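You operate a simulated robot arm through the tools that you are given. There is no shell and no other tool. Be economical: measure what you need, move in short steps, check, and stop when the job is done.

Carry out the task below with a simulated two-armed robot. There is one attempt and no reset: what you move stays moved.

TASK
Take the red tea towel from the cupboard side of the table and lay it out flat on the end of the table.

It is judged by the outcome, as a careful person would: the job done as asked, and still so three seconds after it is handed in. It fails if anything else is knocked over, pushed out of place, dropped, spilled or broken. Flat cloth is picked up by pressing the open fingertips on it (5 to 10 N) and closing them slowly along it; thin cloth reads only 2 to 8 mm in the jaws.

THE ROBOT
Two 7-joint arms with two-finger parallel grippers on one trunk, on a base that drives. Base frame: it is fixed to the floor where the robot stands at the start and does not move with it; the origin is under the middle of the robot, x ahead of it, y to its left, z up. Readings come in mm, rad, newtons and seconds.
The left shoulder is at the start at [50, 187, 1035], the right one opposite. With the tool pointing down near the work surface each hand reaches from about 100 to 660 mm from the robot's upright axis, wherever it stands, measured 20 degrees to its own side. Places, roughly: end of the table [800, 600, 800]. Payload 3.43 kg a hand.
The TCP of each hand is the grasp point between the finger pads, 30 mm short of the fingertips. In the tool frame z runs along the fingers and y along their closing line. Largest opening 94 mm; finger width 28, thickness 10; the body of the gripper, 50 by 96 mm, starts 55 mm behind the TCP.
Orientation is that of the tool frame in the base frame, as a unit quaternion [w, x, y, z]. With the fingers straight down and closing along the base's y, the tool's x points along the base's -x, its y along +y and its z along -z.

THE INTERFACE
- The arms move only by the tool drive_tool. It takes "left_motion", "right_motion" or both (then of equal length, played together; a hand with none holds still); each is a list of rows, each an object (a shift or turn left out is 0, a gripper value left out holds the last) with "xyz": the shift along the tool's x, y, z in units of 50 mm (1.0 is 50 mm), a list of three; "angular": the turn, a rotation vector about the tool's x, y, z in units of 5 degrees (1.0 is 5 degrees), a list of three; "fingers": the gripper command, from -1 (fully open) to 1 (shut), values between in proportion. In form: [{"xyz": [x, y, z], "angular": [ax, ay, az], "fingers": fingers}, ...]. A call has 1 to 12 rows; each row shifts and turns the commanded pose from where the row before left it, along the tool's axes as they then stand. A call with a number of a shift or a turn outside -1 to 1 is refused whole. A row lasts 0.2 s, in which the tool goes at most 50 mm and 0.15 rad; a call with a longer step from one row to the next is refused whole, and so is a gripper value outside its range. Where a pose cannot be reached the arm comes as near as it can. A force on the tool above 40 N (or 10 N above the force at the start of the call, whichever is more), or a blocked arm, ends the call early, and 0.2 s more pass. The fingers move at their own pace (about 153 mm/s each) and stop on an object; they squeeze with about 27 N. The grip force told is the motor's: it shows also when the fingers shut on nothing. Time passes only in rows, and 0.2 s behind the last, so rows that do not move let the fingers close. The reply holds the time, the measured pose of the TCP, the force on the tool along the base axes, the opening and the grip force, in the units named above and with some noise, with the torque about the TCP (base axes, N m) and any sound that the robot's microphone picked up, and new pictures: "views" is both (left out), scene, wrist or none (wrist: the cameras of the hands that moved).
- Cameras (640 x 400 px; columns grow to the right, rows downward): "scene" is now at [146.2, 7.8, 1190.1]; the picture's right is [0.08, -1.00, 0.00], its down [-0.63, -0.05, -0.77] and it looks along [0.77, 0.06, -0.63] (base axes); focal length 285 px, centre (320, 200). "left" rides on the left gripper at [76, -14, -102] in its tool frame; the picture's right is [0.18, 0.98, 0.00], its down [-0.75, 0.14, -0.64] and it looks along [-0.63, 0.12, 0.77] (tool axes); focal length 243 px, centre (320, 200). "right" rides on the right gripper at [76, 14, -103] in its tool frame; the picture's right is [-0.18, 0.98, 0.00], its down [-0.75, -0.14, -0.64] and it looks along [-0.63, -0.12, 0.77] (tool axes); focal length 243 px, centre (320, 200).
- slide_trunk(by): slides the trunk up (or, below 0, down) by that many mm; the arms and the scene camera ride with it, the base frame stays. It gives what a move gives, with no picture.
- base_move(legs): drives the robot by 1 to 6 legs, each [ahead, left, turn to the left] in mm, mm and rad, along the robot's own axes; the way and the turn of a leg run together, so that a leg with both is an arc; at most 1500 mm and 3.142 rad a leg. The arms and the cameras ride along, it lands a little off, and it stops where it bumps. It gives what a move gives, and a new picture of the scene camera.
- pan_tilt(pan, tilt): turns the head with the scene camera to pan (to the left, within 1.396 rad either way) and tilt (down, from -0.506 to 1.204), counted from straight ahead of the robot. It gives what a move gives, and a new picture of the scene camera.
- point_at(camera, pixels): for up to 12 pixels [column, row] of the newest picture of that camera ("zoom" is the newest enlarged one), the place [x, y, z] in the base frame of the surface seen there, good to about 2 mm. The clock stands still meanwhile.
- zoom(camera, box): a new picture of the part [left, top, right, bottom] of that camera's present view, enlarged. The clock stands still meanwhile.
- hand_in(): hands the job in; it is judged then, once.

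Work in short steps. Measure before you move; look again where a grasp or a placing could have gone wrong, and mend it. You have 80 turns and 260 pictures in all, those below and enlarged ones among them. Open the grippers and draw the arms clear of the work before you hand the job in, unless the task says otherwise; then end with one line.

The tools are called by a JSON object that holds its "fn" and its "kwargs". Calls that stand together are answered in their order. drive_tool: Moves the arms, as the interface text tells. Its arguments: {"type":"object","properties":{"left_motion":{"type":"array","items":{"type":"object","properties":{"xyz":{"type":"array","items":{"type":"number"}},"angular":{"type":"array","items":{"type":"number"}},"fingers":{"type":"number"}}}},"right_motion":{"type":"array","items":{"type":"object","properties":{"xyz":{"type":"array","items":{"type":"number"}},"angular":{"type":"array","items":{"type":"number"}},"fingers":{"type":"number"}}}},"views":{"type":"string","enum":["both","scene","wrist","none"]}},"required":[]} The other tools are called the same way: slide_trunk (by) slides the trunk up or down; base_move (legs) drives the base; pan_tilt (pan, tilt) turns the head that bears the scene camera; point_at (camera, pixels) gives the place of the surface under pixels of a picture; zoom (camera, box) takes an enlarged picture of a part of a camera's view; hand_in () hands the job in.

At the start:

```text
clock: 0.0
left_tcp_pos: [377.0, 145.1, 994.8]
left_ee_rot: [0.0, 0.0, 1.0, 0.0]
left_force: [0.8, 0.9, -0.1]
left_torque: [0.03, -0.02, 0.01]
left_gripper_width: 93.6
left_gripper_force: 0.0
right_tcp_pos: [377.8, -141.0, 1025.9]
right_ee_rot: [0.0, 0.0, 1.0, 0.0]
right_force: [-1.0, 0.5, -0.1]
right_torque: [0.0, 0.0, 0.01]
right_gripper_width: 93.9
right_gripper_force: 0.0
trunk travel left (down, up): [-250.0, 182.0]
robot x, y, heading: [-1.3, 1.5, 0.001]
head pan, tilt: [0.082, 0.686]
```

scene: 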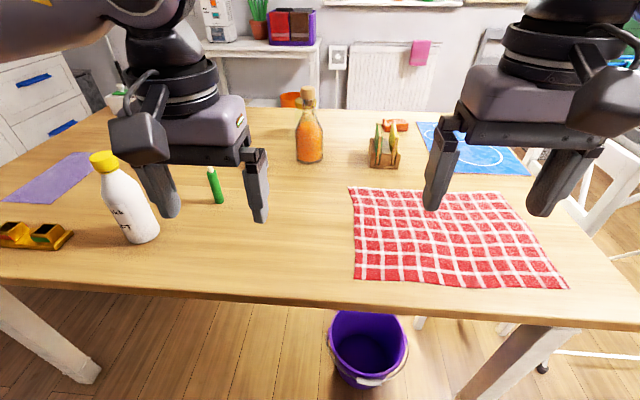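
right: 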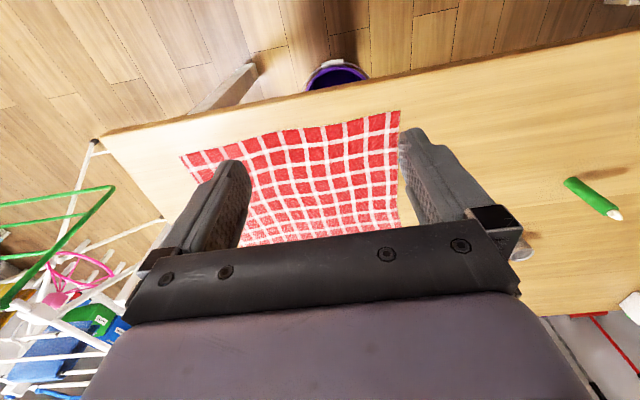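
left: 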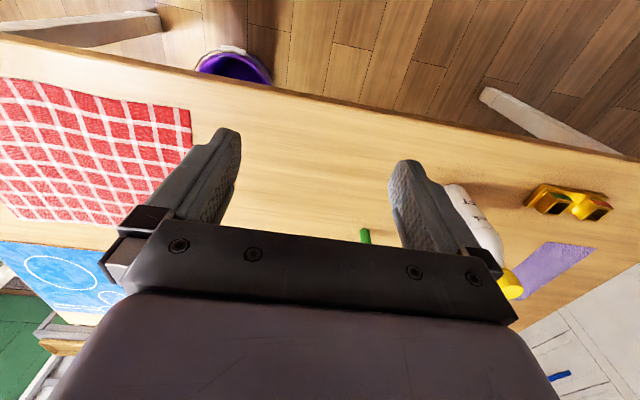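

The scene shows a red checked towel at about (355-565, 190-288), with a bottle, pen, white bottle, gold item and purple cloth to the left. I'll measure these and the table edges.

{"fn": "point_at", "kwargs": {"camera": "scene", "pixels": [[351, 189], [498, 193], [356, 279], [565, 287], [450, 240], [140, 240], [215, 203], [310, 160], [90, 153], [8, 202], [72, 238], [200, 295]]}}

{"fn": "pan_tilt", "kwargs": {"pan": 0.8, "tilt": 0.6}}

{"fn": "pan_tilt", "kwargs": {"pan": -0.7, "tilt": 0.5}}

```text
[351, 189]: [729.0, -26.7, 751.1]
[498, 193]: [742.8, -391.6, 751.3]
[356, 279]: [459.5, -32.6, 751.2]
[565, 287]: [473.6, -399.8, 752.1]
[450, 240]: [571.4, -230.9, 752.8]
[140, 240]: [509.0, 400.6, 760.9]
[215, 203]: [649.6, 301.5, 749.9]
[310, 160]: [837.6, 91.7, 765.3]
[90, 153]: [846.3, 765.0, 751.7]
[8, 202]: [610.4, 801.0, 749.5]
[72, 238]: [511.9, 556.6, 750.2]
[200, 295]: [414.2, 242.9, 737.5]
```

```text
clock: 1.1
left_tcp_pos: [376.4, 145.8, 996.0]
left_ee_rot: [0.0, -0.002, 1.0, 0.0]
left_force: [-0.4, 0.3, -0.2]
left_torque: [0.01, 0.02, 0.02]
left_gripper_width: 94.2
left_gripper_force: 0.0
right_tcp_pos: [377.0, -140.2, 1025.6]
right_ee_rot: [0.0, 0.0, 1.0, 0.0]
right_force: [-0.3, -0.6, -0.7]
right_torque: [0.01, 0.0, 0.05]
right_gripper_width: 93.8
right_gripper_force: 0.1
trunk travel left (down, up): [-250.0, 182.0]
robot x, y, heading: [-0.1, 0.4, 0.003]
head pan, tilt: [0.799, 0.6]
```

scene: 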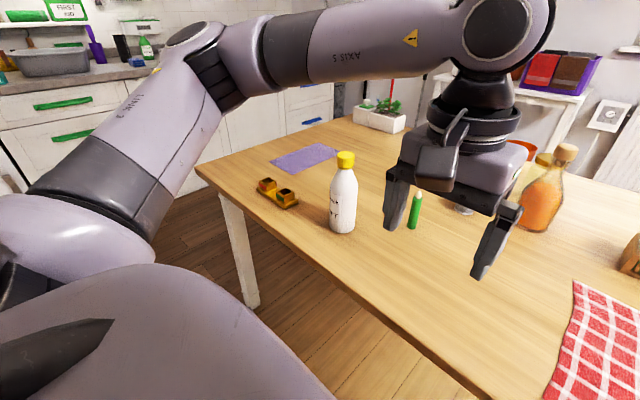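

```text
clock: 2.7
left_tcp_pos: [376.7, 143.7, 995.9]
left_ee_rot: [-0.001, -0.001, 1.0, 0.0]
left_force: [0.3, 0.2, 0.2]
left_torque: [0.01, 0.03, 0.03]
left_gripper_width: 94.2
left_gripper_force: 0.0
right_tcp_pos: [377.8, -141.0, 1025.2]
right_ee_rot: [0.0, 0.0, 1.0, 0.001]
right_force: [-0.8, -0.4, 0.7]
right_torque: [0.0, 0.02, 0.0]
right_gripper_width: 94.1
right_gripper_force: 0.0
trunk travel left (down, up): [-250.0, 182.0]
robot x, y, heading: [-0.5, -0.1, -0.0]
head pan, tilt: [-0.7, 0.499]
```

scene: 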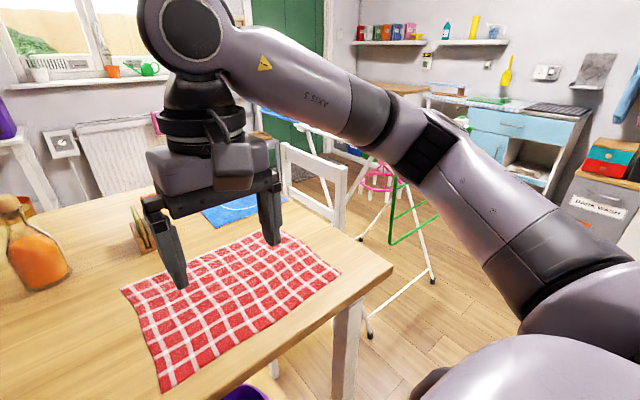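

The towel spans x 460–740, y −400…−27. I'll look back to the left end to map the free space there.

{"fn": "pan_tilt", "kwargs": {"pan": 0.8, "tilt": 0.6}}

{"fn": "point_at", "kwargs": {"camera": "scene", "pixels": [[270, 158], [292, 174], [338, 156], [316, 143], [345, 155], [354, 228], [340, 120], [200, 168], [380, 128], [255, 190], [290, 208], [262, 182]]}}

{"fn": "zoom", "kwargs": {"camera": "scene", "box": [180, 80, 440, 243]}}

```text
clock: 4.3
left_tcp_pos: [377.3, 145.8, 995.5]
left_ee_rot: [0.0, -0.001, 1.0, -0.001]
left_force: [-0.4, -0.4, 0.8]
left_torque: [-0.03, 0.0, -0.02]
left_gripper_width: 94.0
left_gripper_force: 0.0
right_tcp_pos: [378.2, -140.1, 1025.9]
right_ee_rot: [0.0, 0.0, 1.0, 0.0]
right_force: [1.1, 0.0, -0.3]
right_torque: [0.0, -0.02, 0.02]
right_gripper_width: 93.9
right_gripper_force: 0.1
trunk travel left (down, up): [-250.0, 182.0]
robot x, y, heading: [-1.3, -0.1, -0.001]
head pan, tilt: [0.799, 0.6]
```

scene: 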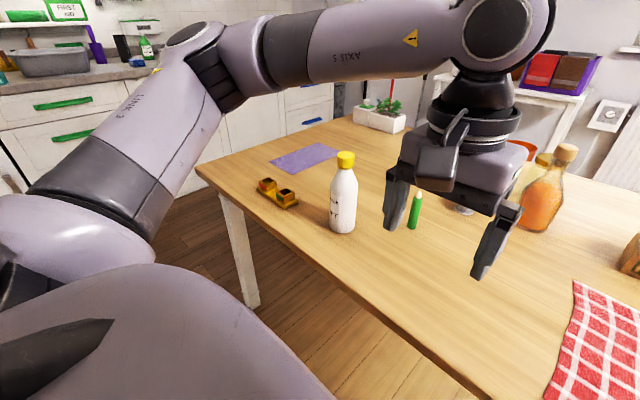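

```text
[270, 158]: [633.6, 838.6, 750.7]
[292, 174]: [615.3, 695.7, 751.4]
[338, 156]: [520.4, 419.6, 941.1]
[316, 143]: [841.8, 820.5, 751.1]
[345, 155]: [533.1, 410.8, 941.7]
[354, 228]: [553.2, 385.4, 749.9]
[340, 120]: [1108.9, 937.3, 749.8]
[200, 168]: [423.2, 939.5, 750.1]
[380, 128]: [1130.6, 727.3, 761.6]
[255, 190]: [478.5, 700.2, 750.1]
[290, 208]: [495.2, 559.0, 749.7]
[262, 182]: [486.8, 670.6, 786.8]
```

```text
2.45 times, centred on (310, 162) of scene
```

zoom: 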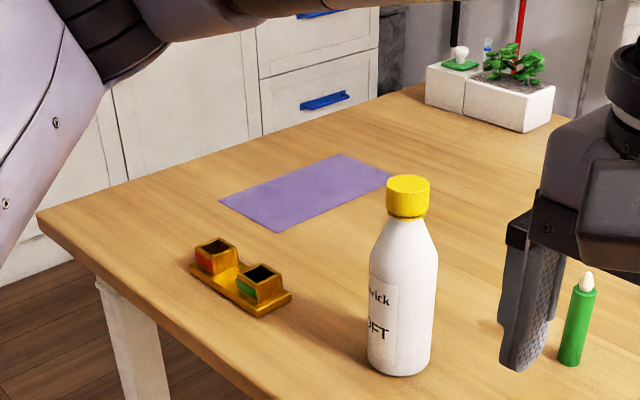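

The white bottle is 190 mm high at (510,405) and the purple cloth lies around x 615–842, y 690–840. I'll pin down the purple, pen and bucket positions, and shift the base right to centre on the towel.

{"fn": "point_at", "kwargs": {"camera": "zoom", "pixels": [[277, 231], [365, 188], [378, 183], [340, 154], [571, 362], [587, 274], [290, 300], [240, 315], [430, 110], [525, 130], [300, 130]]}}

{"fn": "base_move", "kwargs": {"legs": [[0, -216, 0]]}}

{"fn": "pan_tilt", "kwargs": {"pan": 0.0, "tilt": 0.9}}

```text
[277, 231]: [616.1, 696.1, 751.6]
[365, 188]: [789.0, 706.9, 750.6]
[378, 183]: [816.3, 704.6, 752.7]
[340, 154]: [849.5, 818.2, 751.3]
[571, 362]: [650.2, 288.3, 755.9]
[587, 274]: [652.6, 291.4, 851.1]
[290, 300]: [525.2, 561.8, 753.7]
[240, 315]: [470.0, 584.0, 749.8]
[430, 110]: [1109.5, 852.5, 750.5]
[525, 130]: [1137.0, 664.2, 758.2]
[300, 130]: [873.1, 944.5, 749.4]
```

```text
clock: 6.8
left_tcp_pos: [376.4, -68.7, 995.5]
left_ee_rot: [0.0, -0.003, 1.0, 0.0]
left_force: [-0.3, 0.5, -0.9]
left_torque: [0.01, -0.02, 0.01]
left_gripper_width: 94.0
left_gripper_force: 0.3
right_tcp_pos: [379.2, -354.5, 1025.5]
right_ee_rot: [0.0, -0.001, 1.0, -0.001]
right_force: [-0.9, 0.0, 0.3]
right_torque: [0.03, -0.01, 0.01]
right_gripper_width: 94.1
right_gripper_force: 0.0
trunk travel left (down, up): [-250.0, 182.0]
robot x, y, heading: [-5.6, -211.7, 0.005]
head pan, tilt: [0.799, 0.6]
```

scene: 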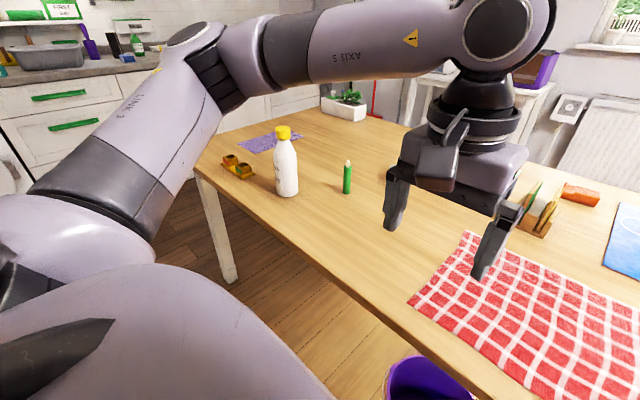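

```text
clock: 7.9
left_tcp_pos: [376.8, -68.3, 996.2]
left_ee_rot: [0.0, -0.002, 1.0, -0.001]
left_force: [-0.3, -0.4, 0.0]
left_torque: [-0.04, 0.0, -0.01]
left_gripper_width: 94.0
left_gripper_force: 0.0
right_tcp_pos: [379.4, -354.9, 1025.9]
right_ee_rot: [-0.001, -0.002, 1.0, 0.0]
right_force: [0.8, -0.4, -0.5]
right_torque: [0.03, -0.01, -0.03]
right_gripper_width: 93.9
right_gripper_force: 0.0
trunk travel left (down, up): [-250.0, 182.0]
robot x, y, heading: [-1.9, -213.7, 0.005]
head pan, tilt: [0.0, 0.901]
```

scene: 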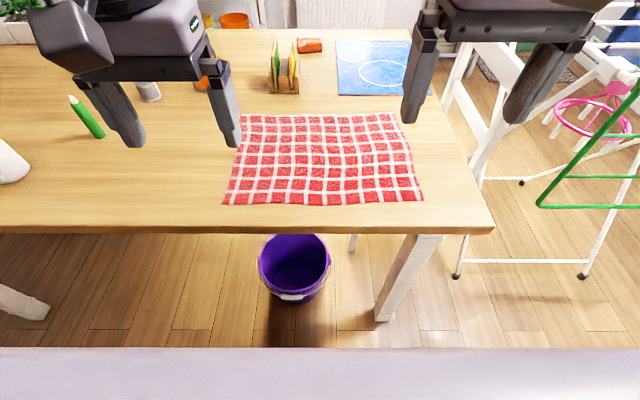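

Purple's lower edge is y≈696–707. I'll re-measure the towel corners and the small white jar at (148,92) before reaching down.

{"fn": "point_at", "kwargs": {"camera": "scene", "pixels": [[224, 202], [421, 199], [245, 116], [394, 115], [250, 190], [400, 188], [150, 98], [148, 85], [100, 137], [320, 203], [205, 80], [5, 182]]}}

```text
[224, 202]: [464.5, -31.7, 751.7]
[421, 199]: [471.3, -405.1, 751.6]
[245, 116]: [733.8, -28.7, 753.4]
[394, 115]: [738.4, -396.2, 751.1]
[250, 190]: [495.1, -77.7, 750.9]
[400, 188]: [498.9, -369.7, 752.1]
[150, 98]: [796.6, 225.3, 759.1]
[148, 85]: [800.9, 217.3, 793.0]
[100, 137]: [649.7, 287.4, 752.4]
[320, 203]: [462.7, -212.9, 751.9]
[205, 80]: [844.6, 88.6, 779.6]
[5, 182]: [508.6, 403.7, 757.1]
```

Moving both hands down above the near corners of the towel with jaws half open.

{"fn": "drive_tool", "kwargs": {"left_motion": [{"xyz": [-0.42, 0, 0.5], "fingers": 0.1}, {"xyz": [-0.42, 0, 0.6]}, {"xyz": [-0.42, 0, 0.7]}, {"xyz": [-0.42, 0.04, 0.7]}, {"xyz": [-0.42, 0, 0.6]}, {"xyz": [0, 0, 0.5]}], "right_motion": [{"xyz": [-0.42, -0.05, 0.7], "fingers": 0.1}, {"xyz": [-0.42, -0.05, 0.75]}, {"xyz": [-0.42, -0.1, 0.75]}, {"xyz": [-0.42, -0.1, 0.75]}, {"xyz": [-0.44, 0, 0.75]}, {"xyz": [0, 0, 0.5]}]}}

```text
clock: 9.3
left_tcp_pos: [481.0, -66.8, 814.5]
left_ee_rot: [0.0, -0.002, 1.0, -0.001]
left_force: [0.9, -0.2, 0.3]
left_torque: [0.01, -0.01, 0.01]
left_gripper_width: 42.6
left_gripper_force: 0.2
right_tcp_pos: [485.1, -372.5, 812.9]
right_ee_rot: [-0.001, -0.002, 1.0, 0.0]
right_force: [0.7, 0.1, 0.1]
right_torque: [-0.01, 0.02, 0.01]
right_gripper_width: 42.3
right_gripper_force: 0.1
trunk travel left (down, up): [-250.0, 182.0]
robot x, y, heading: [-0.2, -219.0, 0.004]
head pan, tilt: [0.0, 0.901]
```

scene: 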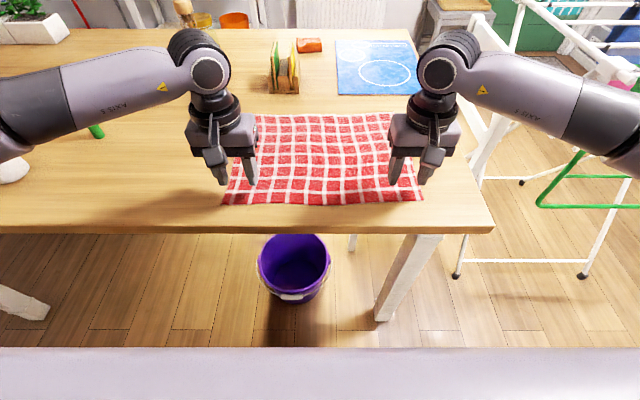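
right: 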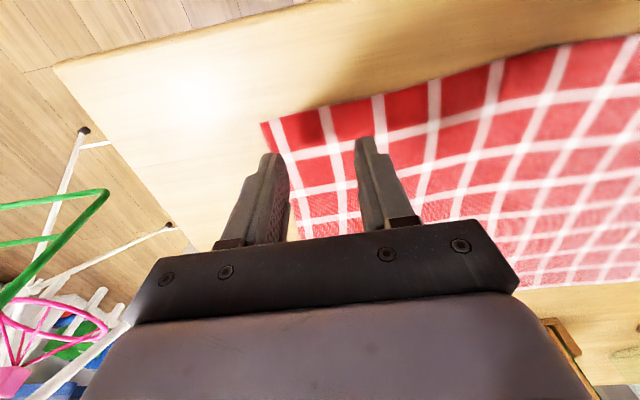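
left: 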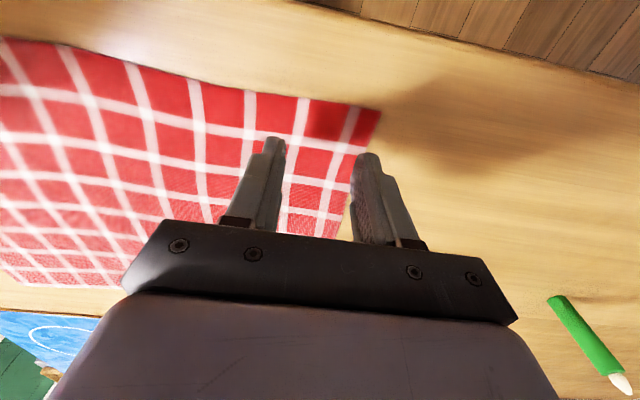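

Fingers are over the cloth; the outer fingers are near the side edges, so I shift each 8 mm inward and descend gently to contact.

{"fn": "drive_tool", "kwargs": {"left_motion": [{"xyz": [0, -0.16, 0.2]}, {"xyz": [0, 0, 0.2]}, {"xyz": [0, 0, 0.16]}, {"xyz": [0, 0, 0.06]}, {"xyz": [0, 0, 0.04]}, {}], "right_motion": [{"xyz": [0, 0.16, 0.2]}, {"xyz": [0, 0, 0.2]}, {"xyz": [0, 0, 0.14]}, {"xyz": [0, 0, 0.04]}, {"xyz": [0, 0, 0.04]}, {}], "views": "none"}}

```text
clock: 10.7
left_tcp_pos: [481.4, -74.0, 782.8]
left_ee_rot: [0.0, -0.003, 1.0, -0.001]
left_force: [0.3, 0.4, 1.5]
left_torque: [0.06, -0.02, 0.02]
left_gripper_width: 42.6
left_gripper_force: 0.1
right_tcp_pos: [485.9, -361.6, 783.2]
right_ee_rot: [0.0, -0.001, 1.0, 0.0]
right_force: [-0.1, 0.5, -0.4]
right_torque: [0.03, 0.0, -0.01]
right_gripper_width: 42.4
right_gripper_force: 0.0
trunk travel left (down, up): [-250.0, 182.0]
robot x, y, heading: [2.2, -213.0, 0.006]
head pan, tilt: [0.0, 0.901]
```

Just at the surface; I press a few mm more to get 5–10 N.

{"fn": "drive_tool", "kwargs": {"left_motion": [{"xyz": [0, 0, 0.03]}, {"xyz": [0, 0, 0.03]}, {}], "right_motion": [{"xyz": [0, 0, 0.04]}, {"xyz": [0, 0, 0.04]}, {}], "views": "none"}}

```text
clock: 11.5
left_tcp_pos: [481.7, -73.5, 782.1]
left_ee_rot: [0.002, -0.003, 1.0, 0.0]
left_force: [-2.2, 1.4, 19.6]
left_torque: [0.24, 0.18, 0.0]
left_gripper_width: 42.2
left_gripper_force: 0.1
right_tcp_pos: [484.8, -362.2, 781.3]
right_ee_rot: [0.002, 0.0, 1.0, 0.0]
right_force: [1.7, -0.7, 6.3]
right_torque: [-0.01, -0.04, 0.05]
right_gripper_width: 42.2
right_gripper_force: 0.0
trunk travel left (down, up): [-250.0, 182.0]
robot x, y, heading: [4.7, -216.9, 0.007]
head pan, tilt: [0.0, 0.901]
```

Left reads 19.6 N (too hard), right 6.3 N. I relax the left and close both slowly.

{"fn": "drive_tool", "kwargs": {"left_motion": [{"xyz": [0, 0, -0.035]}, {"fingers": 0.2}, {"fingers": 0.3}, {"fingers": 0.4}, {"fingers": 0.5}, {"fingers": 0.6}, {"fingers": 0.7}, {"fingers": 0.8}, {"fingers": 0.9}, {"fingers": 1.0}, {}, {}], "right_motion": [{}, {"fingers": 0.2}, {"fingers": 0.3}, {"fingers": 0.4}, {"fingers": 0.5}, {"fingers": 0.6}, {"fingers": 0.7}, {"fingers": 0.8}, {"fingers": 0.9}, {"fingers": 1.0}, {}, {}]}}

```text
clock: 14.1
left_tcp_pos: [479.8, -73.7, 782.2]
left_ee_rot: [0.002, -0.002, 1.0, 0.0]
left_force: [-0.6, 1.0, 5.5]
left_torque: [0.05, 0.04, -0.04]
left_gripper_width: 0.1
left_gripper_force: 27.3
right_tcp_pos: [483.9, -361.9, 780.8]
right_ee_rot: [0.002, -0.001, 1.0, 0.0]
right_force: [0.3, -2.5, 21.9]
right_torque: [-0.06, 0.09, 0.01]
right_gripper_width: 2.4
right_gripper_force: 27.4
trunk travel left (down, up): [-250.0, 182.0]
robot x, y, heading: [0.2, -215.0, -0.0]
head pan, tilt: [0.0, 0.901]
```

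scene: 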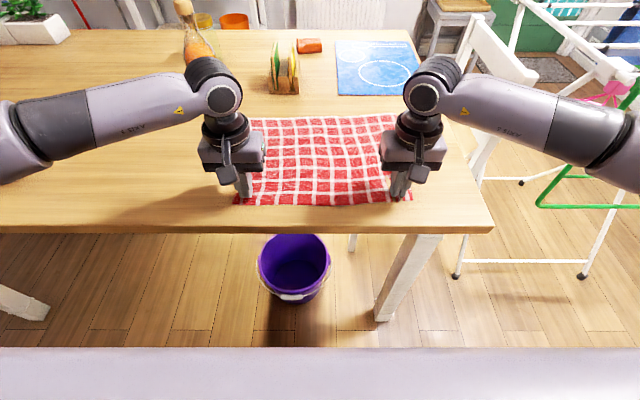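
right: 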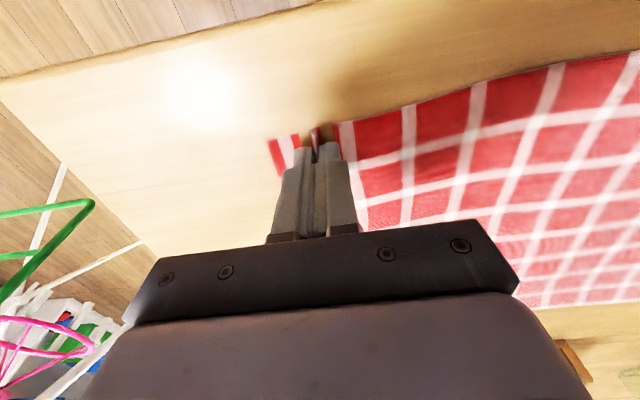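
left: 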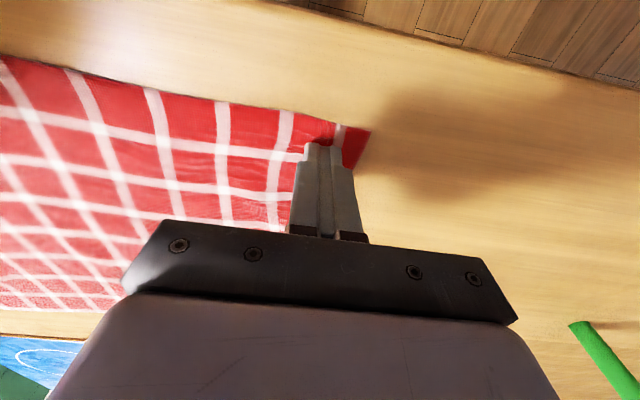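

The right jaw holds cloth (2.4 mm); the left closed on nothing (0.1 mm). I reopen the left at a slight lift, move it 4 mm further in, and press again.

{"fn": "drive_tool", "kwargs": {"left_motion": [{"xyz": [0, 0, -0.2]}, {"fingers": 0.1}, {}, {"xyz": [0, -0.06, 0.1]}, {"xyz": [0, 0, 0.1]}, {"xyz": [0, 0, 0.015]}, {}], "right_motion": [{"xyz": [0, 0, -0.04]}, {}, {}, {}, {}, {}, {}], "views": "none"}}

```text
clock: 15.7
left_tcp_pos: [481.3, -77.5, 780.8]
left_ee_rot: [0.001, -0.002, 1.0, -0.001]
left_force: [-1.8, 2.2, 12.9]
left_torque: [0.05, 0.14, -0.02]
left_gripper_width: 42.3
left_gripper_force: 0.0
right_tcp_pos: [484.8, -362.0, 781.4]
right_ee_rot: [0.0, -0.003, 1.0, 0.001]
right_force: [1.2, 0.6, 1.2]
right_torque: [-0.02, 0.01, 0.01]
right_gripper_width: 2.4
right_gripper_force: 27.0
trunk travel left (down, up): [-250.0, 182.0]
robot x, y, heading: [3.4, -215.6, 0.001]
head pan, tilt: [0.0, 0.901]
```

Left pressed at 12.9 N; closing slowly now.

{"fn": "drive_tool", "kwargs": {"left_motion": [{"xyz": [0, 0, -0.008], "fingers": 0.2}, {"fingers": 0.28}, {"fingers": 0.36}, {"fingers": 0.44}, {"fingers": 0.52}, {"fingers": 0.6}, {"fingers": 0.68}, {"fingers": 0.76}, {"fingers": 0.84}, {"fingers": 0.92}, {"fingers": 1.0}, {}], "views": "wrist"}}

```text
clock: 18.3
left_tcp_pos: [481.6, -77.9, 781.6]
left_ee_rot: [0.001, -0.002, 1.0, -0.003]
left_force: [-0.8, -17.4, 14.8]
left_torque: [-0.47, 0.06, 0.08]
left_gripper_width: 2.6
left_gripper_force: 26.8
right_tcp_pos: [484.4, -360.7, 783.8]
right_ee_rot: [0.0, -0.003, 1.0, 0.002]
right_force: [-1.0, 16.5, 0.5]
right_torque: [0.51, 0.02, 0.1]
right_gripper_width: 2.5
right_gripper_force: 27.5
trunk travel left (down, up): [-250.0, 182.0]
robot x, y, heading: [-0.4, -211.3, -0.0]
head pan, tilt: [0.0, 0.901]
```

left: 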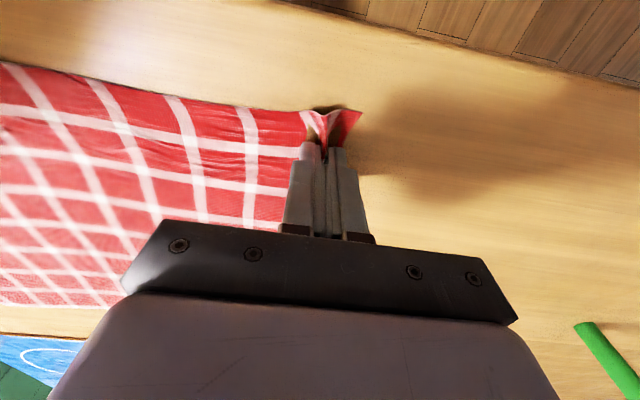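

Both jaws now hold cloth (2.6 and 2.5 mm), with ~17 N of tension between the hands. I ease the tension and lift.

{"fn": "drive_tool", "kwargs": {"left_motion": [{"xyz": [0, -0.1, -0.2]}, {"xyz": [0, 0, -0.5]}, {"xyz": [0, 0, -0.6]}, {"xyz": [0, 0, -0.6]}, {"xyz": [0, 0, -0.6]}, {"xyz": [0, 0, -0.6]}, {"xyz": [0, 0, -0.6]}, {"xyz": [0, 0, -0.6]}], "right_motion": [{"xyz": [0, 0, -0.2]}, {"xyz": [0, 0, -0.5]}, {"xyz": [0, 0, -0.6]}, {"xyz": [0, 0, -0.6]}, {"xyz": [0, 0, -0.6]}, {"xyz": [0, 0, -0.6]}, {"xyz": [0, 0, -0.6]}, {"xyz": [0, 0, -0.6]}]}}

```text
clock: 20.1
left_tcp_pos: [482.9, -82.0, 995.5]
left_ee_rot: [0.0, -0.002, 1.0, 0.0]
left_force: [1.5, -11.9, 1.0]
left_torque: [-0.4, 0.01, 0.07]
left_gripper_width: 2.5
left_gripper_force: 27.1
right_tcp_pos: [483.6, -361.6, 996.9]
right_ee_rot: [0.0, -0.002, 1.0, 0.001]
right_force: [-1.2, 12.5, 0.3]
right_torque: [0.38, 0.03, 0.12]
right_gripper_width: 2.4
right_gripper_force: 26.8
trunk travel left (down, up): [-250.0, 182.0]
robot x, y, heading: [-0.4, -213.0, 0.002]
head pan, tilt: [0.0, 0.901]
```

scene: 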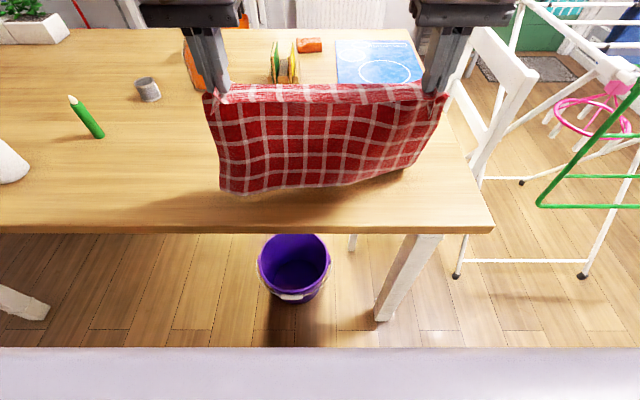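
right: 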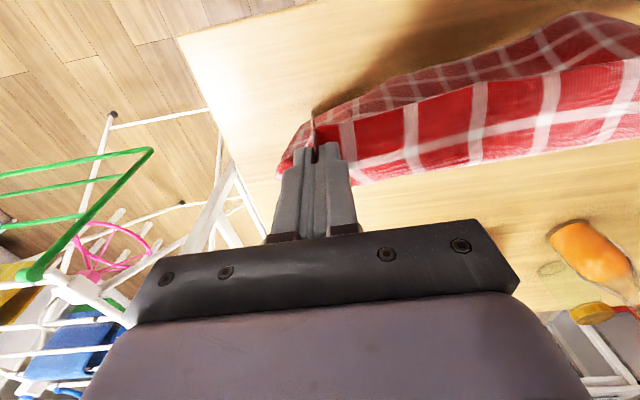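
left: 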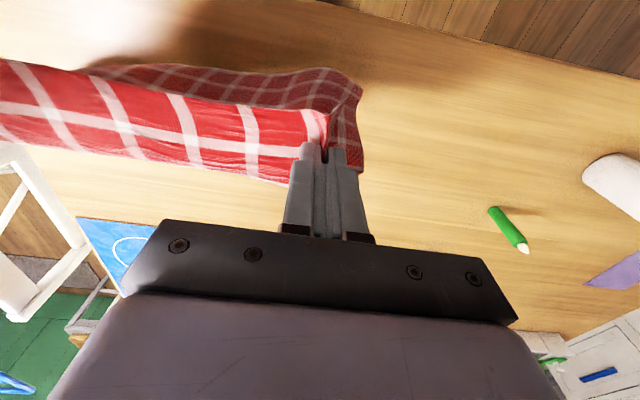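

The towel hangs well between both hands. I raise the trunk fully and lift the arms further to clear the bottle (top 942 mm).

{"fn": "slide_trunk", "kwargs": {"by": 180}}

{"fn": "drive_tool", "kwargs": {"left_motion": [{"xyz": [0, 0, -0.5]}, {"xyz": [0, 0, -0.5]}, {"xyz": [0, 0, -0.5]}, {"xyz": [0, 0, -0.3]}], "right_motion": [{"xyz": [0, 0, -0.5]}, {"xyz": [0, 0, -0.5]}, {"xyz": [0, 0, -0.5]}, {"xyz": [0, 0, -0.3]}], "views": "scene"}}

```text
clock: 22.1
left_tcp_pos: [482.4, -81.4, 1176.9]
left_ee_rot: [0.0, -0.002, 1.0, -0.001]
left_force: [0.7, -13.7, 0.2]
left_torque: [-0.38, -0.02, 0.05]
left_gripper_width: 2.5
left_gripper_force: 26.6
right_tcp_pos: [483.9, -362.2, 1175.3]
right_ee_rot: [0.0, -0.002, 1.0, 0.0]
right_force: [-1.0, 13.2, 0.8]
right_torque: [0.4, 0.02, 0.11]
right_gripper_width: 2.6
right_gripper_force: 27.5
trunk travel left (down, up): [-430.0, 2.0]
robot x, y, heading: [-0.4, -215.8, 0.0]
head pan, tilt: [0.0, 0.901]
```

```text
clock: 23.1
left_tcp_pos: [480.3, -81.3, 1266.0]
left_ee_rot: [0.0, -0.002, 1.0, -0.001]
left_force: [0.9, -12.3, 1.1]
left_torque: [-0.38, -0.01, 0.02]
left_gripper_width: 2.5
left_gripper_force: 26.7
right_tcp_pos: [485.5, -361.4, 1268.3]
right_ee_rot: [0.0, -0.003, 1.0, 0.001]
right_force: [-0.5, 13.0, 0.0]
right_torque: [0.39, 0.0, 0.11]
right_gripper_width: 2.7
right_gripper_force: 26.6
trunk travel left (down, up): [-430.0, 2.0]
robot x, y, heading: [-0.5, -214.1, 0.005]
head pan, tilt: [0.0, 0.901]
```

scene: 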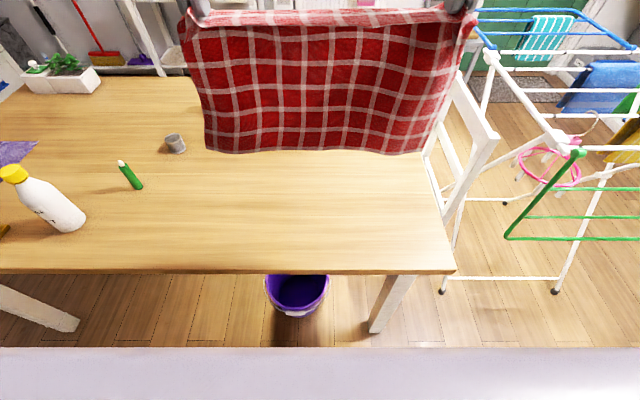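

Towel hangs with its bottom near z 1008. I check the robot's own front edge (row 360) and drive left 705 mm to centre on y≈490.

{"fn": "point_at", "kwargs": {"camera": "scene", "pixels": [[320, 352], [320, 390], [100, 352], [230, 150], [420, 152], [205, 150], [300, 300]]}}

{"fn": "base_move", "kwargs": {"legs": [[0, 350, 0], [0, 355, 0]]}}

```text
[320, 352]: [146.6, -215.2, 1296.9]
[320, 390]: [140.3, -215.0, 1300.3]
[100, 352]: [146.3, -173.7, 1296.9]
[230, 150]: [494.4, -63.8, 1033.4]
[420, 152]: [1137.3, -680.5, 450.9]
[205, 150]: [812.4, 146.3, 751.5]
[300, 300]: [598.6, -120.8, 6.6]
```

```text
clock: 30.0
left_tcp_pos: [479.8, 618.4, 1264.3]
left_ee_rot: [0.0, -0.001, 1.0, -0.001]
left_force: [0.9, -13.5, 0.3]
left_torque: [-0.42, -0.02, 0.09]
left_gripper_width: 2.4
left_gripper_force: 26.7
right_tcp_pos: [482.3, 338.3, 1267.4]
right_ee_rot: [0.001, -0.002, 1.0, 0.0]
right_force: [-0.4, 12.7, 0.5]
right_torque: [0.43, 0.02, 0.09]
right_gripper_width: 2.4
right_gripper_force: 26.6
trunk travel left (down, up): [-430.0, 2.0]
robot x, y, heading: [-2.7, 481.1, 0.001]
head pan, tilt: [0.0, 0.901]
```

scene: 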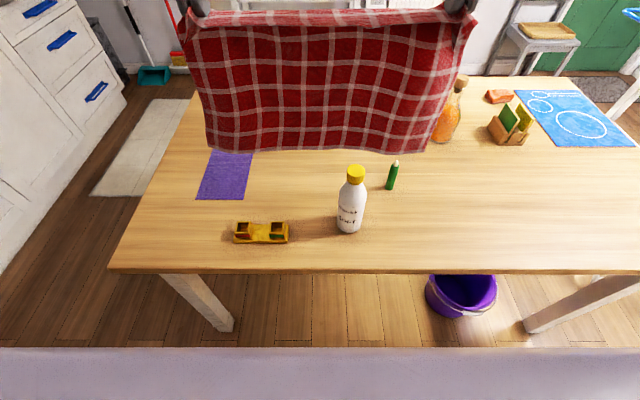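

Now centred at y≈478. I extend both arms forward 250 mm at this height to see how far they reach.

{"fn": "drive_tool", "kwargs": {"left_motion": [{"xyz": [-0.6, 0, 0]}, {"xyz": [-0.8, 0, 0]}, {"xyz": [-0.8, 0, 0]}, {"xyz": [-0.8, 0, 0]}, {"xyz": [-0.8, 0, 0]}, {"xyz": [-0.8, 0, 0]}, {"xyz": [-0.4, 0, 0]}], "right_motion": [{"xyz": [-0.6, 0, 0]}, {"xyz": [-0.8, 0, 0]}, {"xyz": [-0.8, 0, 0]}, {"xyz": [-0.8, 0, 0]}, {"xyz": [-0.8, 0, 0]}, {"xyz": [-0.8, 0, 0]}, {"xyz": [-0.4, 0, 0]}], "views": "scene"}}

```text
clock: 31.6
left_tcp_pos: [578.0, 626.6, 1255.0]
left_ee_rot: [0.0, 0.003, 1.0, -0.004]
left_force: [1.0, -28.8, 0.3]
left_torque: [-0.93, -0.03, 0.19]
left_gripper_width: 2.8
left_gripper_force: 27.0
left hand out of reach, approached as far as the arm can: row 3, 4, 5, 6, 7
right_tcp_pos: [573.3, 338.5, 1265.6]
right_ee_rot: [-0.001, -0.005, 1.0, 0.003]
right_force: [-0.7, 29.2, -1.4]
right_torque: [0.91, 0.05, 0.23]
right_gripper_width: 2.6
right_gripper_force: 27.2
right hand out of reach, approached as far as the arm can: row 3, 4, 5, 6, 7
trunk travel left (down, up): [-430.0, 2.0]
robot x, y, heading: [-2.1, 485.5, 0.005]
head pan, tilt: [0.0, 0.901]
```

scene: 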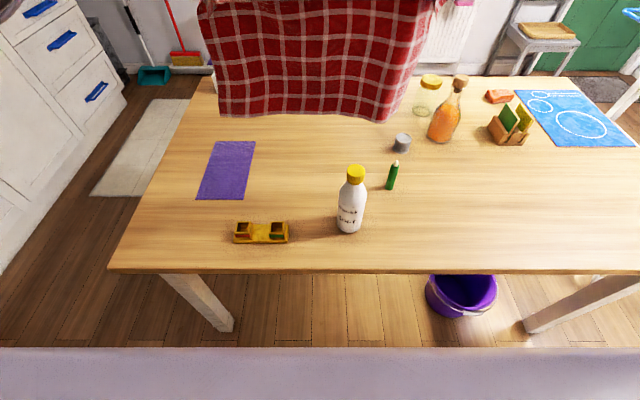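

The arms only reach x≈575 at this height and tension rose to 29 N. I retract a bit, easing the tension, and see how the command responds.

{"fn": "drive_tool", "kwargs": {"left_motion": [{"xyz": [0.6, -0.1, 0]}, {"xyz": [0.6, 0, 0]}], "right_motion": [{"xyz": [0.6, 0, 0]}, {"xyz": [0.6, 0, 0]}], "views": "none"}}

```text
clock: 32.2
left_tcp_pos: [516.2, 622.0, 1257.7]
left_ee_rot: [0.002, 0.001, 1.0, -0.003]
left_force: [1.1, -27.2, 0.7]
left_torque: [-0.86, -0.02, 0.11]
left_gripper_width: 2.3
left_gripper_force: 27.1
right_tcp_pos: [513.2, 336.4, 1264.5]
right_ee_rot: [0.001, -0.005, 1.0, 0.001]
right_force: [-0.7, 26.3, -0.9]
right_torque: [0.88, 0.03, 0.18]
right_gripper_width: 2.8
right_gripper_force: 26.6
trunk travel left (down, up): [-430.0, 2.0]
robot x, y, heading: [-2.2, 484.5, 0.002]
head pan, tilt: [0.0, 0.901]
```

Command follows. I ease the tension more and drive the base forward cautiously 120 mm.

{"fn": "drive_tool", "kwargs": {"left_motion": [{"xyz": [0, -0.14, 0]}, {}], "views": "none"}}

{"fn": "pan_tilt", "kwargs": {"pan": 0.0, "tilt": 1.2}}

{"fn": "base_move", "kwargs": {"legs": [[120, 10, 0]]}}

```text
clock: 32.8
left_tcp_pos: [518.8, 618.3, 1256.6]
left_ee_rot: [0.001, -0.002, 1.0, -0.002]
left_force: [0.4, -21.2, 1.0]
left_torque: [-0.65, -0.04, 0.1]
left_gripper_width: 2.5
left_gripper_force: 26.4
right_tcp_pos: [513.6, 334.2, 1264.2]
right_ee_rot: [0.0, -0.003, 1.0, 0.002]
right_force: [-0.3, 20.8, -1.4]
right_torque: [0.67, 0.03, 0.19]
right_gripper_width: 2.5
right_gripper_force: 27.4
trunk travel left (down, up): [-430.0, 2.0]
robot x, y, heading: [-1.1, 486.0, 0.003]
head pan, tilt: [0.0, 0.901]
```

```text
clock: 33.6
left_tcp_pos: [518.4, 618.7, 1256.3]
left_ee_rot: [0.001, -0.002, 1.0, -0.002]
left_force: [-0.1, -21.7, 0.3]
left_torque: [-0.64, -0.02, 0.11]
left_gripper_width: 2.7
left_gripper_force: 27.4
right_tcp_pos: [515.1, 333.9, 1264.0]
right_ee_rot: [0.0, -0.002, 1.0, 0.002]
right_force: [-0.7, 20.4, -0.8]
right_torque: [0.68, 0.05, 0.17]
right_gripper_width: 2.5
right_gripper_force: 27.1
trunk travel left (down, up): [-430.0, 2.0]
robot x, y, heading: [-0.0, 484.6, 0.005]
head pan, tilt: [0.0, 1.201]
```

scene: 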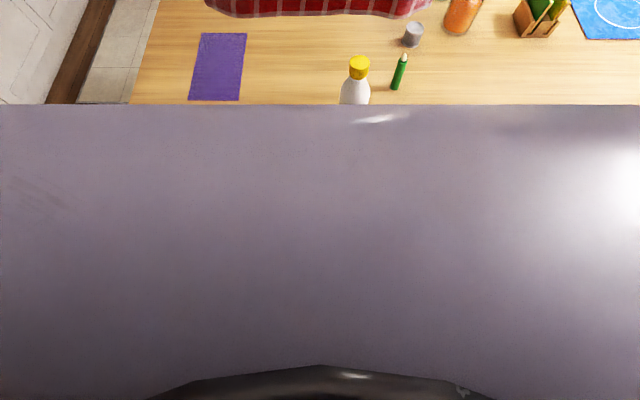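

```text
clock: 34.8
left_tcp_pos: [635.7, 628.7, 1255.6]
left_ee_rot: [0.002, -0.001, 1.0, -0.002]
left_force: [0.6, -20.9, -0.3]
left_torque: [-0.67, 0.01, 0.09]
left_gripper_width: 2.4
left_gripper_force: 27.2
right_tcp_pos: [631.3, 343.7, 1264.7]
right_ee_rot: [0.0, -0.002, 1.0, 0.002]
right_force: [0.4, 20.6, -1.2]
right_torque: [0.65, 0.06, 0.16]
right_gripper_width: 2.6
right_gripper_force: 27.1
trunk travel left (down, up): [-430.0, 2.0]
robot x, y, heading: [117.3, 493.4, 0.001]
head pan, tilt: [0.0, 1.201]
```

scene: 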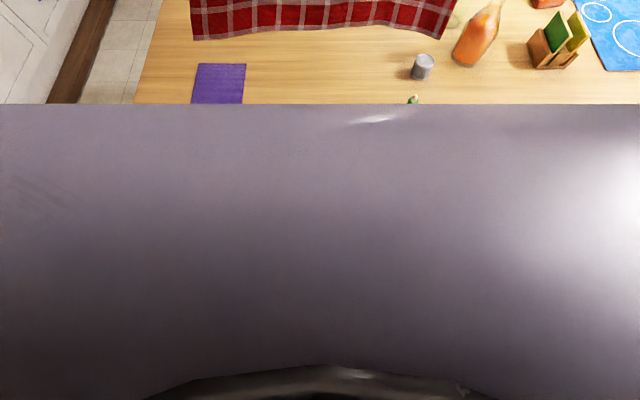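

No bump. The torso front (146 mm ahead of the axis) still has room to the table edge at 415, so I go another 105 mm and level the head view.

{"fn": "base_move", "kwargs": {"legs": [[105, 0, 0]]}}

{"fn": "pan_tilt", "kwargs": {"pan": 0.0, "tilt": 0.9}}

```text
clock: 36.0
left_tcp_pos: [738.8, 626.4, 1256.8]
left_ee_rot: [0.001, 0.001, 1.0, -0.003]
left_force: [1.1, -17.7, 1.0]
left_torque: [-0.55, 0.04, 0.08]
left_gripper_width: 2.4
left_gripper_force: 27.2
right_tcp_pos: [733.7, 344.8, 1264.7]
right_ee_rot: [0.0, -0.003, 1.0, 0.003]
right_force: [-0.6, 16.9, -1.0]
right_torque: [0.54, 0.04, 0.15]
right_gripper_width: 2.6
right_gripper_force: 26.7
trunk travel left (down, up): [-430.0, 2.0]
robot x, y, heading: [216.2, 496.0, -0.0]
head pan, tilt: [0.0, 1.201]
```

scene: 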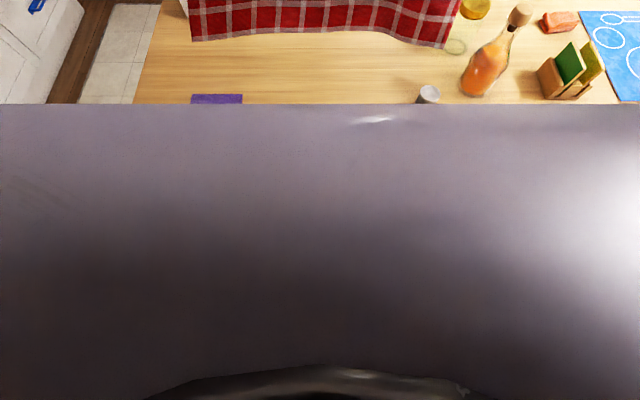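

```text
clock: 36.8
left_tcp_pos: [736.2, 626.5, 1256.9]
left_ee_rot: [0.002, 0.001, 1.0, -0.004]
left_force: [0.5, -12.1, 0.4]
left_torque: [-0.4, -0.03, 0.11]
left_gripper_width: 2.4
left_gripper_force: 27.3
right_tcp_pos: [733.3, 344.9, 1264.9]
right_ee_rot: [0.001, -0.003, 1.0, 0.003]
right_force: [-0.3, 12.8, -0.6]
right_torque: [0.41, 0.03, 0.11]
right_gripper_width: 2.6
right_gripper_force: 27.2
trunk travel left (down, up): [-430.0, 2.0]
robot x, y, heading: [218.0, 493.6, 0.003]
head pan, tilt: [0.0, 0.901]
```

scene: 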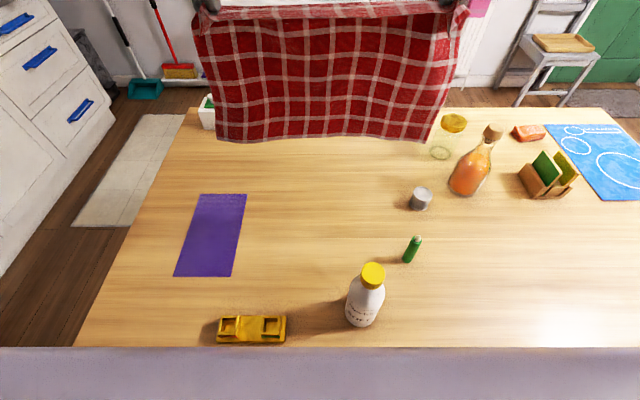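

Space ahead is clear. I measure the glass jar at (450,125)/(440,152) and planter, then lower to z≈1060 while extending forward.

{"fn": "point_at", "kwargs": {"camera": "scene", "pixels": [[453, 122], [441, 155], [420, 205], [210, 127], [470, 190], [235, 250], [246, 196], [412, 258]]}}

{"fn": "drive_tool", "kwargs": {"left_motion": [{"xyz": [-0.2, 0, 0.6]}, {"xyz": [-0.3, 0, 0.6]}, {"xyz": [-0.4, 0, 0.6]}, {"xyz": [-0.4, 0, 0.6]}, {"xyz": [-0.5, 0, 0.6]}, {"xyz": [-0.6, 0, 0.6]}, {"xyz": [-0.6, 0, 0.4]}, {"xyz": [-0.5, 0, 0]}], "right_motion": [{"xyz": [-0.2, 0, 0.65]}, {"xyz": [-0.3, 0, 0.65]}, {"xyz": [-0.4, 0, 0.65]}, {"xyz": [-0.4, 0, 0.6]}, {"xyz": [-0.5, 0, 0.6]}, {"xyz": [-0.6, 0, 0.6]}, {"xyz": [-0.6, 0, 0.4]}, {"xyz": [-0.5, 0, 0]}], "views": "scene"}}

```text
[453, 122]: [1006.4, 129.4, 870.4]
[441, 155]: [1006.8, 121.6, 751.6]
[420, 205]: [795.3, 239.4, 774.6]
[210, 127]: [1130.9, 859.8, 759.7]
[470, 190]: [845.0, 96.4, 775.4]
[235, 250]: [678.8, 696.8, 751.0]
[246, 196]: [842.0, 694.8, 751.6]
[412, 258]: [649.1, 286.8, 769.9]
```

```text
clock: 38.6
left_tcp_pos: [844.5, 632.2, 1061.1]
left_ee_rot: [0.001, 0.004, 1.0, -0.007]
left_force: [0.9, -23.9, 0.9]
left_torque: [-0.74, -0.06, 0.13]
left_gripper_width: 2.6
left_gripper_force: 26.6
left hand out of reach, approached as far as the arm can: row 6, 7, 8
right_tcp_pos: [843.8, 345.5, 1076.1]
right_ee_rot: [0.002, -0.007, 1.0, 0.006]
right_force: [-1.6, 23.0, -1.0]
right_torque: [0.76, 0.01, 0.2]
right_gripper_width: 2.5
right_gripper_force: 27.1
right hand out of reach, approached as far as the arm can: row 6, 7, 8
trunk travel left (down, up): [-430.0, 2.0]
robot x, y, heading: [219.4, 493.0, 0.009]
head pan, tilt: [0.0, 0.901]
```

scene: 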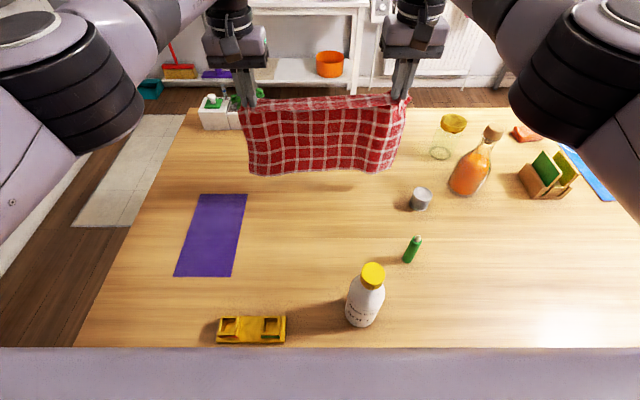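

Reach limit with tool straight down is x≈844. I tilt both hands forward 40° (fingers pointing ahead) to gain reach, easing tension a bit.

{"fn": "drive_tool", "kwargs": {"left_motion": [{"xyz": [0, -0.1, 0], "angular": [0, -1, 0]}, {"angular": [0, -1, 0]}, {"angular": [0, -1, 0]}, {"angular": [0, -1, 0]}, {"angular": [0, -1, 0]}, {"angular": [0, -1, 0]}, {"angular": [0, -1, 0]}, {"angular": [0, -1, 0]}], "right_motion": [{"angular": [0, -1, 0]}, {"angular": [0, -1, 0]}, {"angular": [0, -1, 0]}, {"angular": [0, -1, 0]}, {"angular": [0, -1, 0]}, {"angular": [0, -1, 0]}, {"angular": [0, -1, 0]}, {"angular": [0, -1, 0]}], "views": "scene"}}

```text
clock: 40.4
left_tcp_pos: [843.7, 628.4, 1061.0]
left_ee_rot: [0.344, 0.001, 0.939, -0.005]
left_force: [0.7, -21.3, 2.0]
left_torque: [-0.62, -0.03, -0.33]
left_gripper_width: 2.6
left_gripper_force: 26.6
right_tcp_pos: [843.7, 343.5, 1076.7]
right_ee_rot: [0.343, -0.004, 0.939, 0.005]
right_force: [-0.2, 20.7, -3.0]
right_torque: [0.36, 0.07, 0.55]
right_gripper_width: 2.7
right_gripper_force: 27.1
trunk travel left (down, up): [-430.0, 2.0]
robot x, y, heading: [221.4, 492.5, 0.007]
head pan, tilt: [0.0, 0.901]
```

scene: 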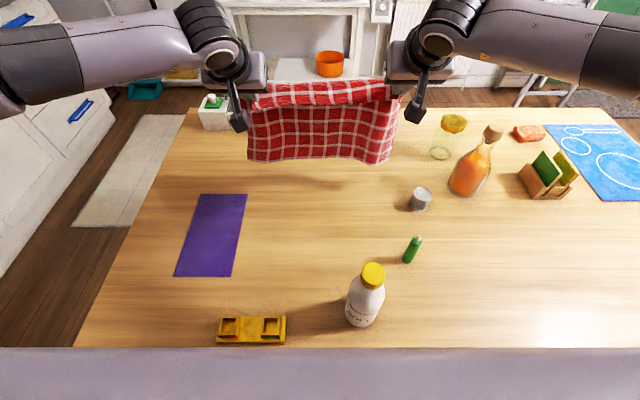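

Tilt worked with the position held. Now forward ~120 mm and down to about z 1015, where the bottom edge should just reach the table.

{"fn": "drive_tool", "kwargs": {"left_motion": [{"xyz": [-0.25, -0.05, 0.44]}, {"xyz": [-0.25, 0, 0.44]}, {"xyz": [-0.25, 0, 0.44]}, {"xyz": [-0.25, 0, 0.44]}, {"xyz": [-0.26, 0, 0.46]}, {}], "right_motion": [{"xyz": [-0.21, 0, 0.49]}, {"xyz": [-0.21, 0, 0.49]}, {"xyz": [-0.21, 0, 0.49]}, {"xyz": [-0.21, 0, 0.49]}, {"xyz": [-0.23, 0, 0.5]}, {}], "views": "scene"}}

```text
clock: 41.8
left_tcp_pos: [961.8, 625.8, 1013.7]
left_ee_rot: [0.343, 0.002, 0.939, -0.005]
left_force: [0.0, -13.7, 1.3]
left_torque: [-0.32, -0.01, -0.16]
left_gripper_width: 2.5
left_gripper_force: 27.3
left hand out of reach, approached as far as the arm can: row 5
right_tcp_pos: [963.2, 346.4, 1018.7]
right_ee_rot: [0.343, -0.003, 0.939, 0.004]
right_force: [-0.8, 12.4, -0.3]
right_torque: [0.25, 0.01, 0.39]
right_gripper_width: 3.0
right_gripper_force: 26.2
trunk travel left (down, up): [-430.0, 2.0]
robot x, y, heading: [218.2, 490.6, 0.001]
head pan, tilt: [0.0, 0.901]
```

scene: 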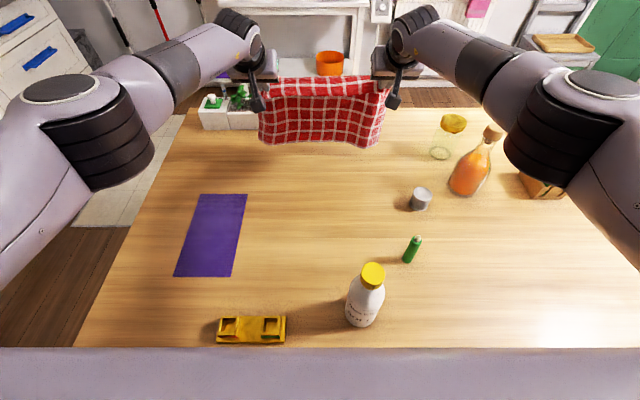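

At x≈962. I measure the towel's bottom edge.

{"fn": "point_at", "kwargs": {"camera": "scene", "pixels": [[262, 138], [320, 141], [372, 144], [320, 120], [265, 115], [380, 115]]}}

{"fn": "zoom", "kwargs": {"camera": "scene", "box": [220, 60, 420, 185]}}

```text
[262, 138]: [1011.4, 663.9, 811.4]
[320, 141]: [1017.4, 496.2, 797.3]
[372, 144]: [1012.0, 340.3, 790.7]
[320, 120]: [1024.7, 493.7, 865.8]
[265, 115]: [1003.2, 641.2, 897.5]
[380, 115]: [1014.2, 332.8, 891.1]
```

```text
3.20 times, centred on (320, 122) of scene
```

zoom: 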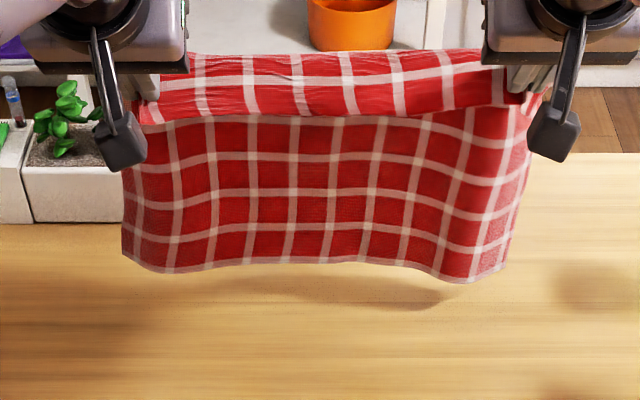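

The bottom edge hangs at x≈1015, z≈790–810. I back up 40 mm and lower 55 mm so the far edge touches down near x≈970.

{"fn": "drive_tool", "kwargs": {"left_motion": [{"xyz": [0.44, 0, 0.11]}, {"xyz": [0.44, 0, 0.11]}, {"xyz": [0.44, 0, 0.11]}, {}], "right_motion": [{"xyz": [0.44, 0, 0.11]}, {"xyz": [0.44, 0, 0.11]}, {"xyz": [0.44, 0, 0.11]}, {}], "views": "none"}}

{"fn": "zoom", "kwargs": {"camera": "scene", "box": [220, 60, 420, 185]}}

{"fn": "point_at", "kwargs": {"camera": "zoom", "pixels": [[130, 290], [320, 300], [500, 310], [320, 290], [320, 270], [320, 250], [130, 270], [510, 290]]}}

```text
clock: 42.8
left_tcp_pos: [919.7, 628.3, 959.0]
left_ee_rot: [0.344, 0.001, 0.939, -0.005]
left_force: [0.9, -16.5, 0.1]
left_torque: [-0.45, -0.04, -0.26]
left_gripper_width: 2.3
left_gripper_force: 26.5
right_tcp_pos: [923.9, 345.2, 962.1]
right_ee_rot: [0.343, -0.004, 0.939, 0.005]
right_force: [-1.2, 16.6, 0.6]
right_torque: [0.29, 0.0, 0.47]
right_gripper_width: 2.5
right_gripper_force: 27.2
trunk travel left (down, up): [-430.0, 2.0]
robot x, y, heading: [213.6, 497.6, 0.004]
head pan, tilt: [0.0, 0.901]
```

```text
3.20 times, centred on (320, 122) of scene
```

zoom: 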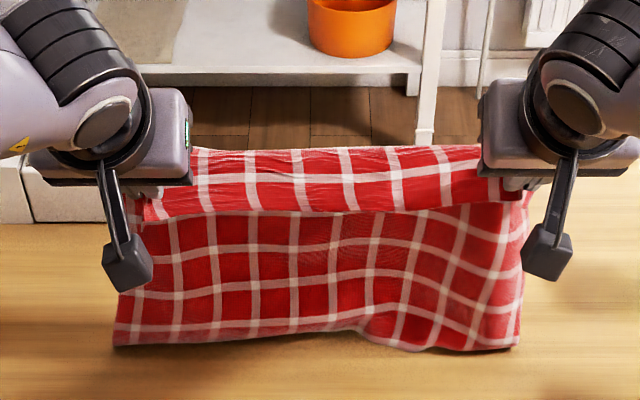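

```text
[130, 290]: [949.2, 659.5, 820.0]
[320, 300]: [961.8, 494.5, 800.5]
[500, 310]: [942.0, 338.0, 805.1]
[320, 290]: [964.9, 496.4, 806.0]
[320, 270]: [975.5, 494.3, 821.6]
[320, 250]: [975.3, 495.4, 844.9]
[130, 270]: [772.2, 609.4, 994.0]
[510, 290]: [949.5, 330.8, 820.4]
```

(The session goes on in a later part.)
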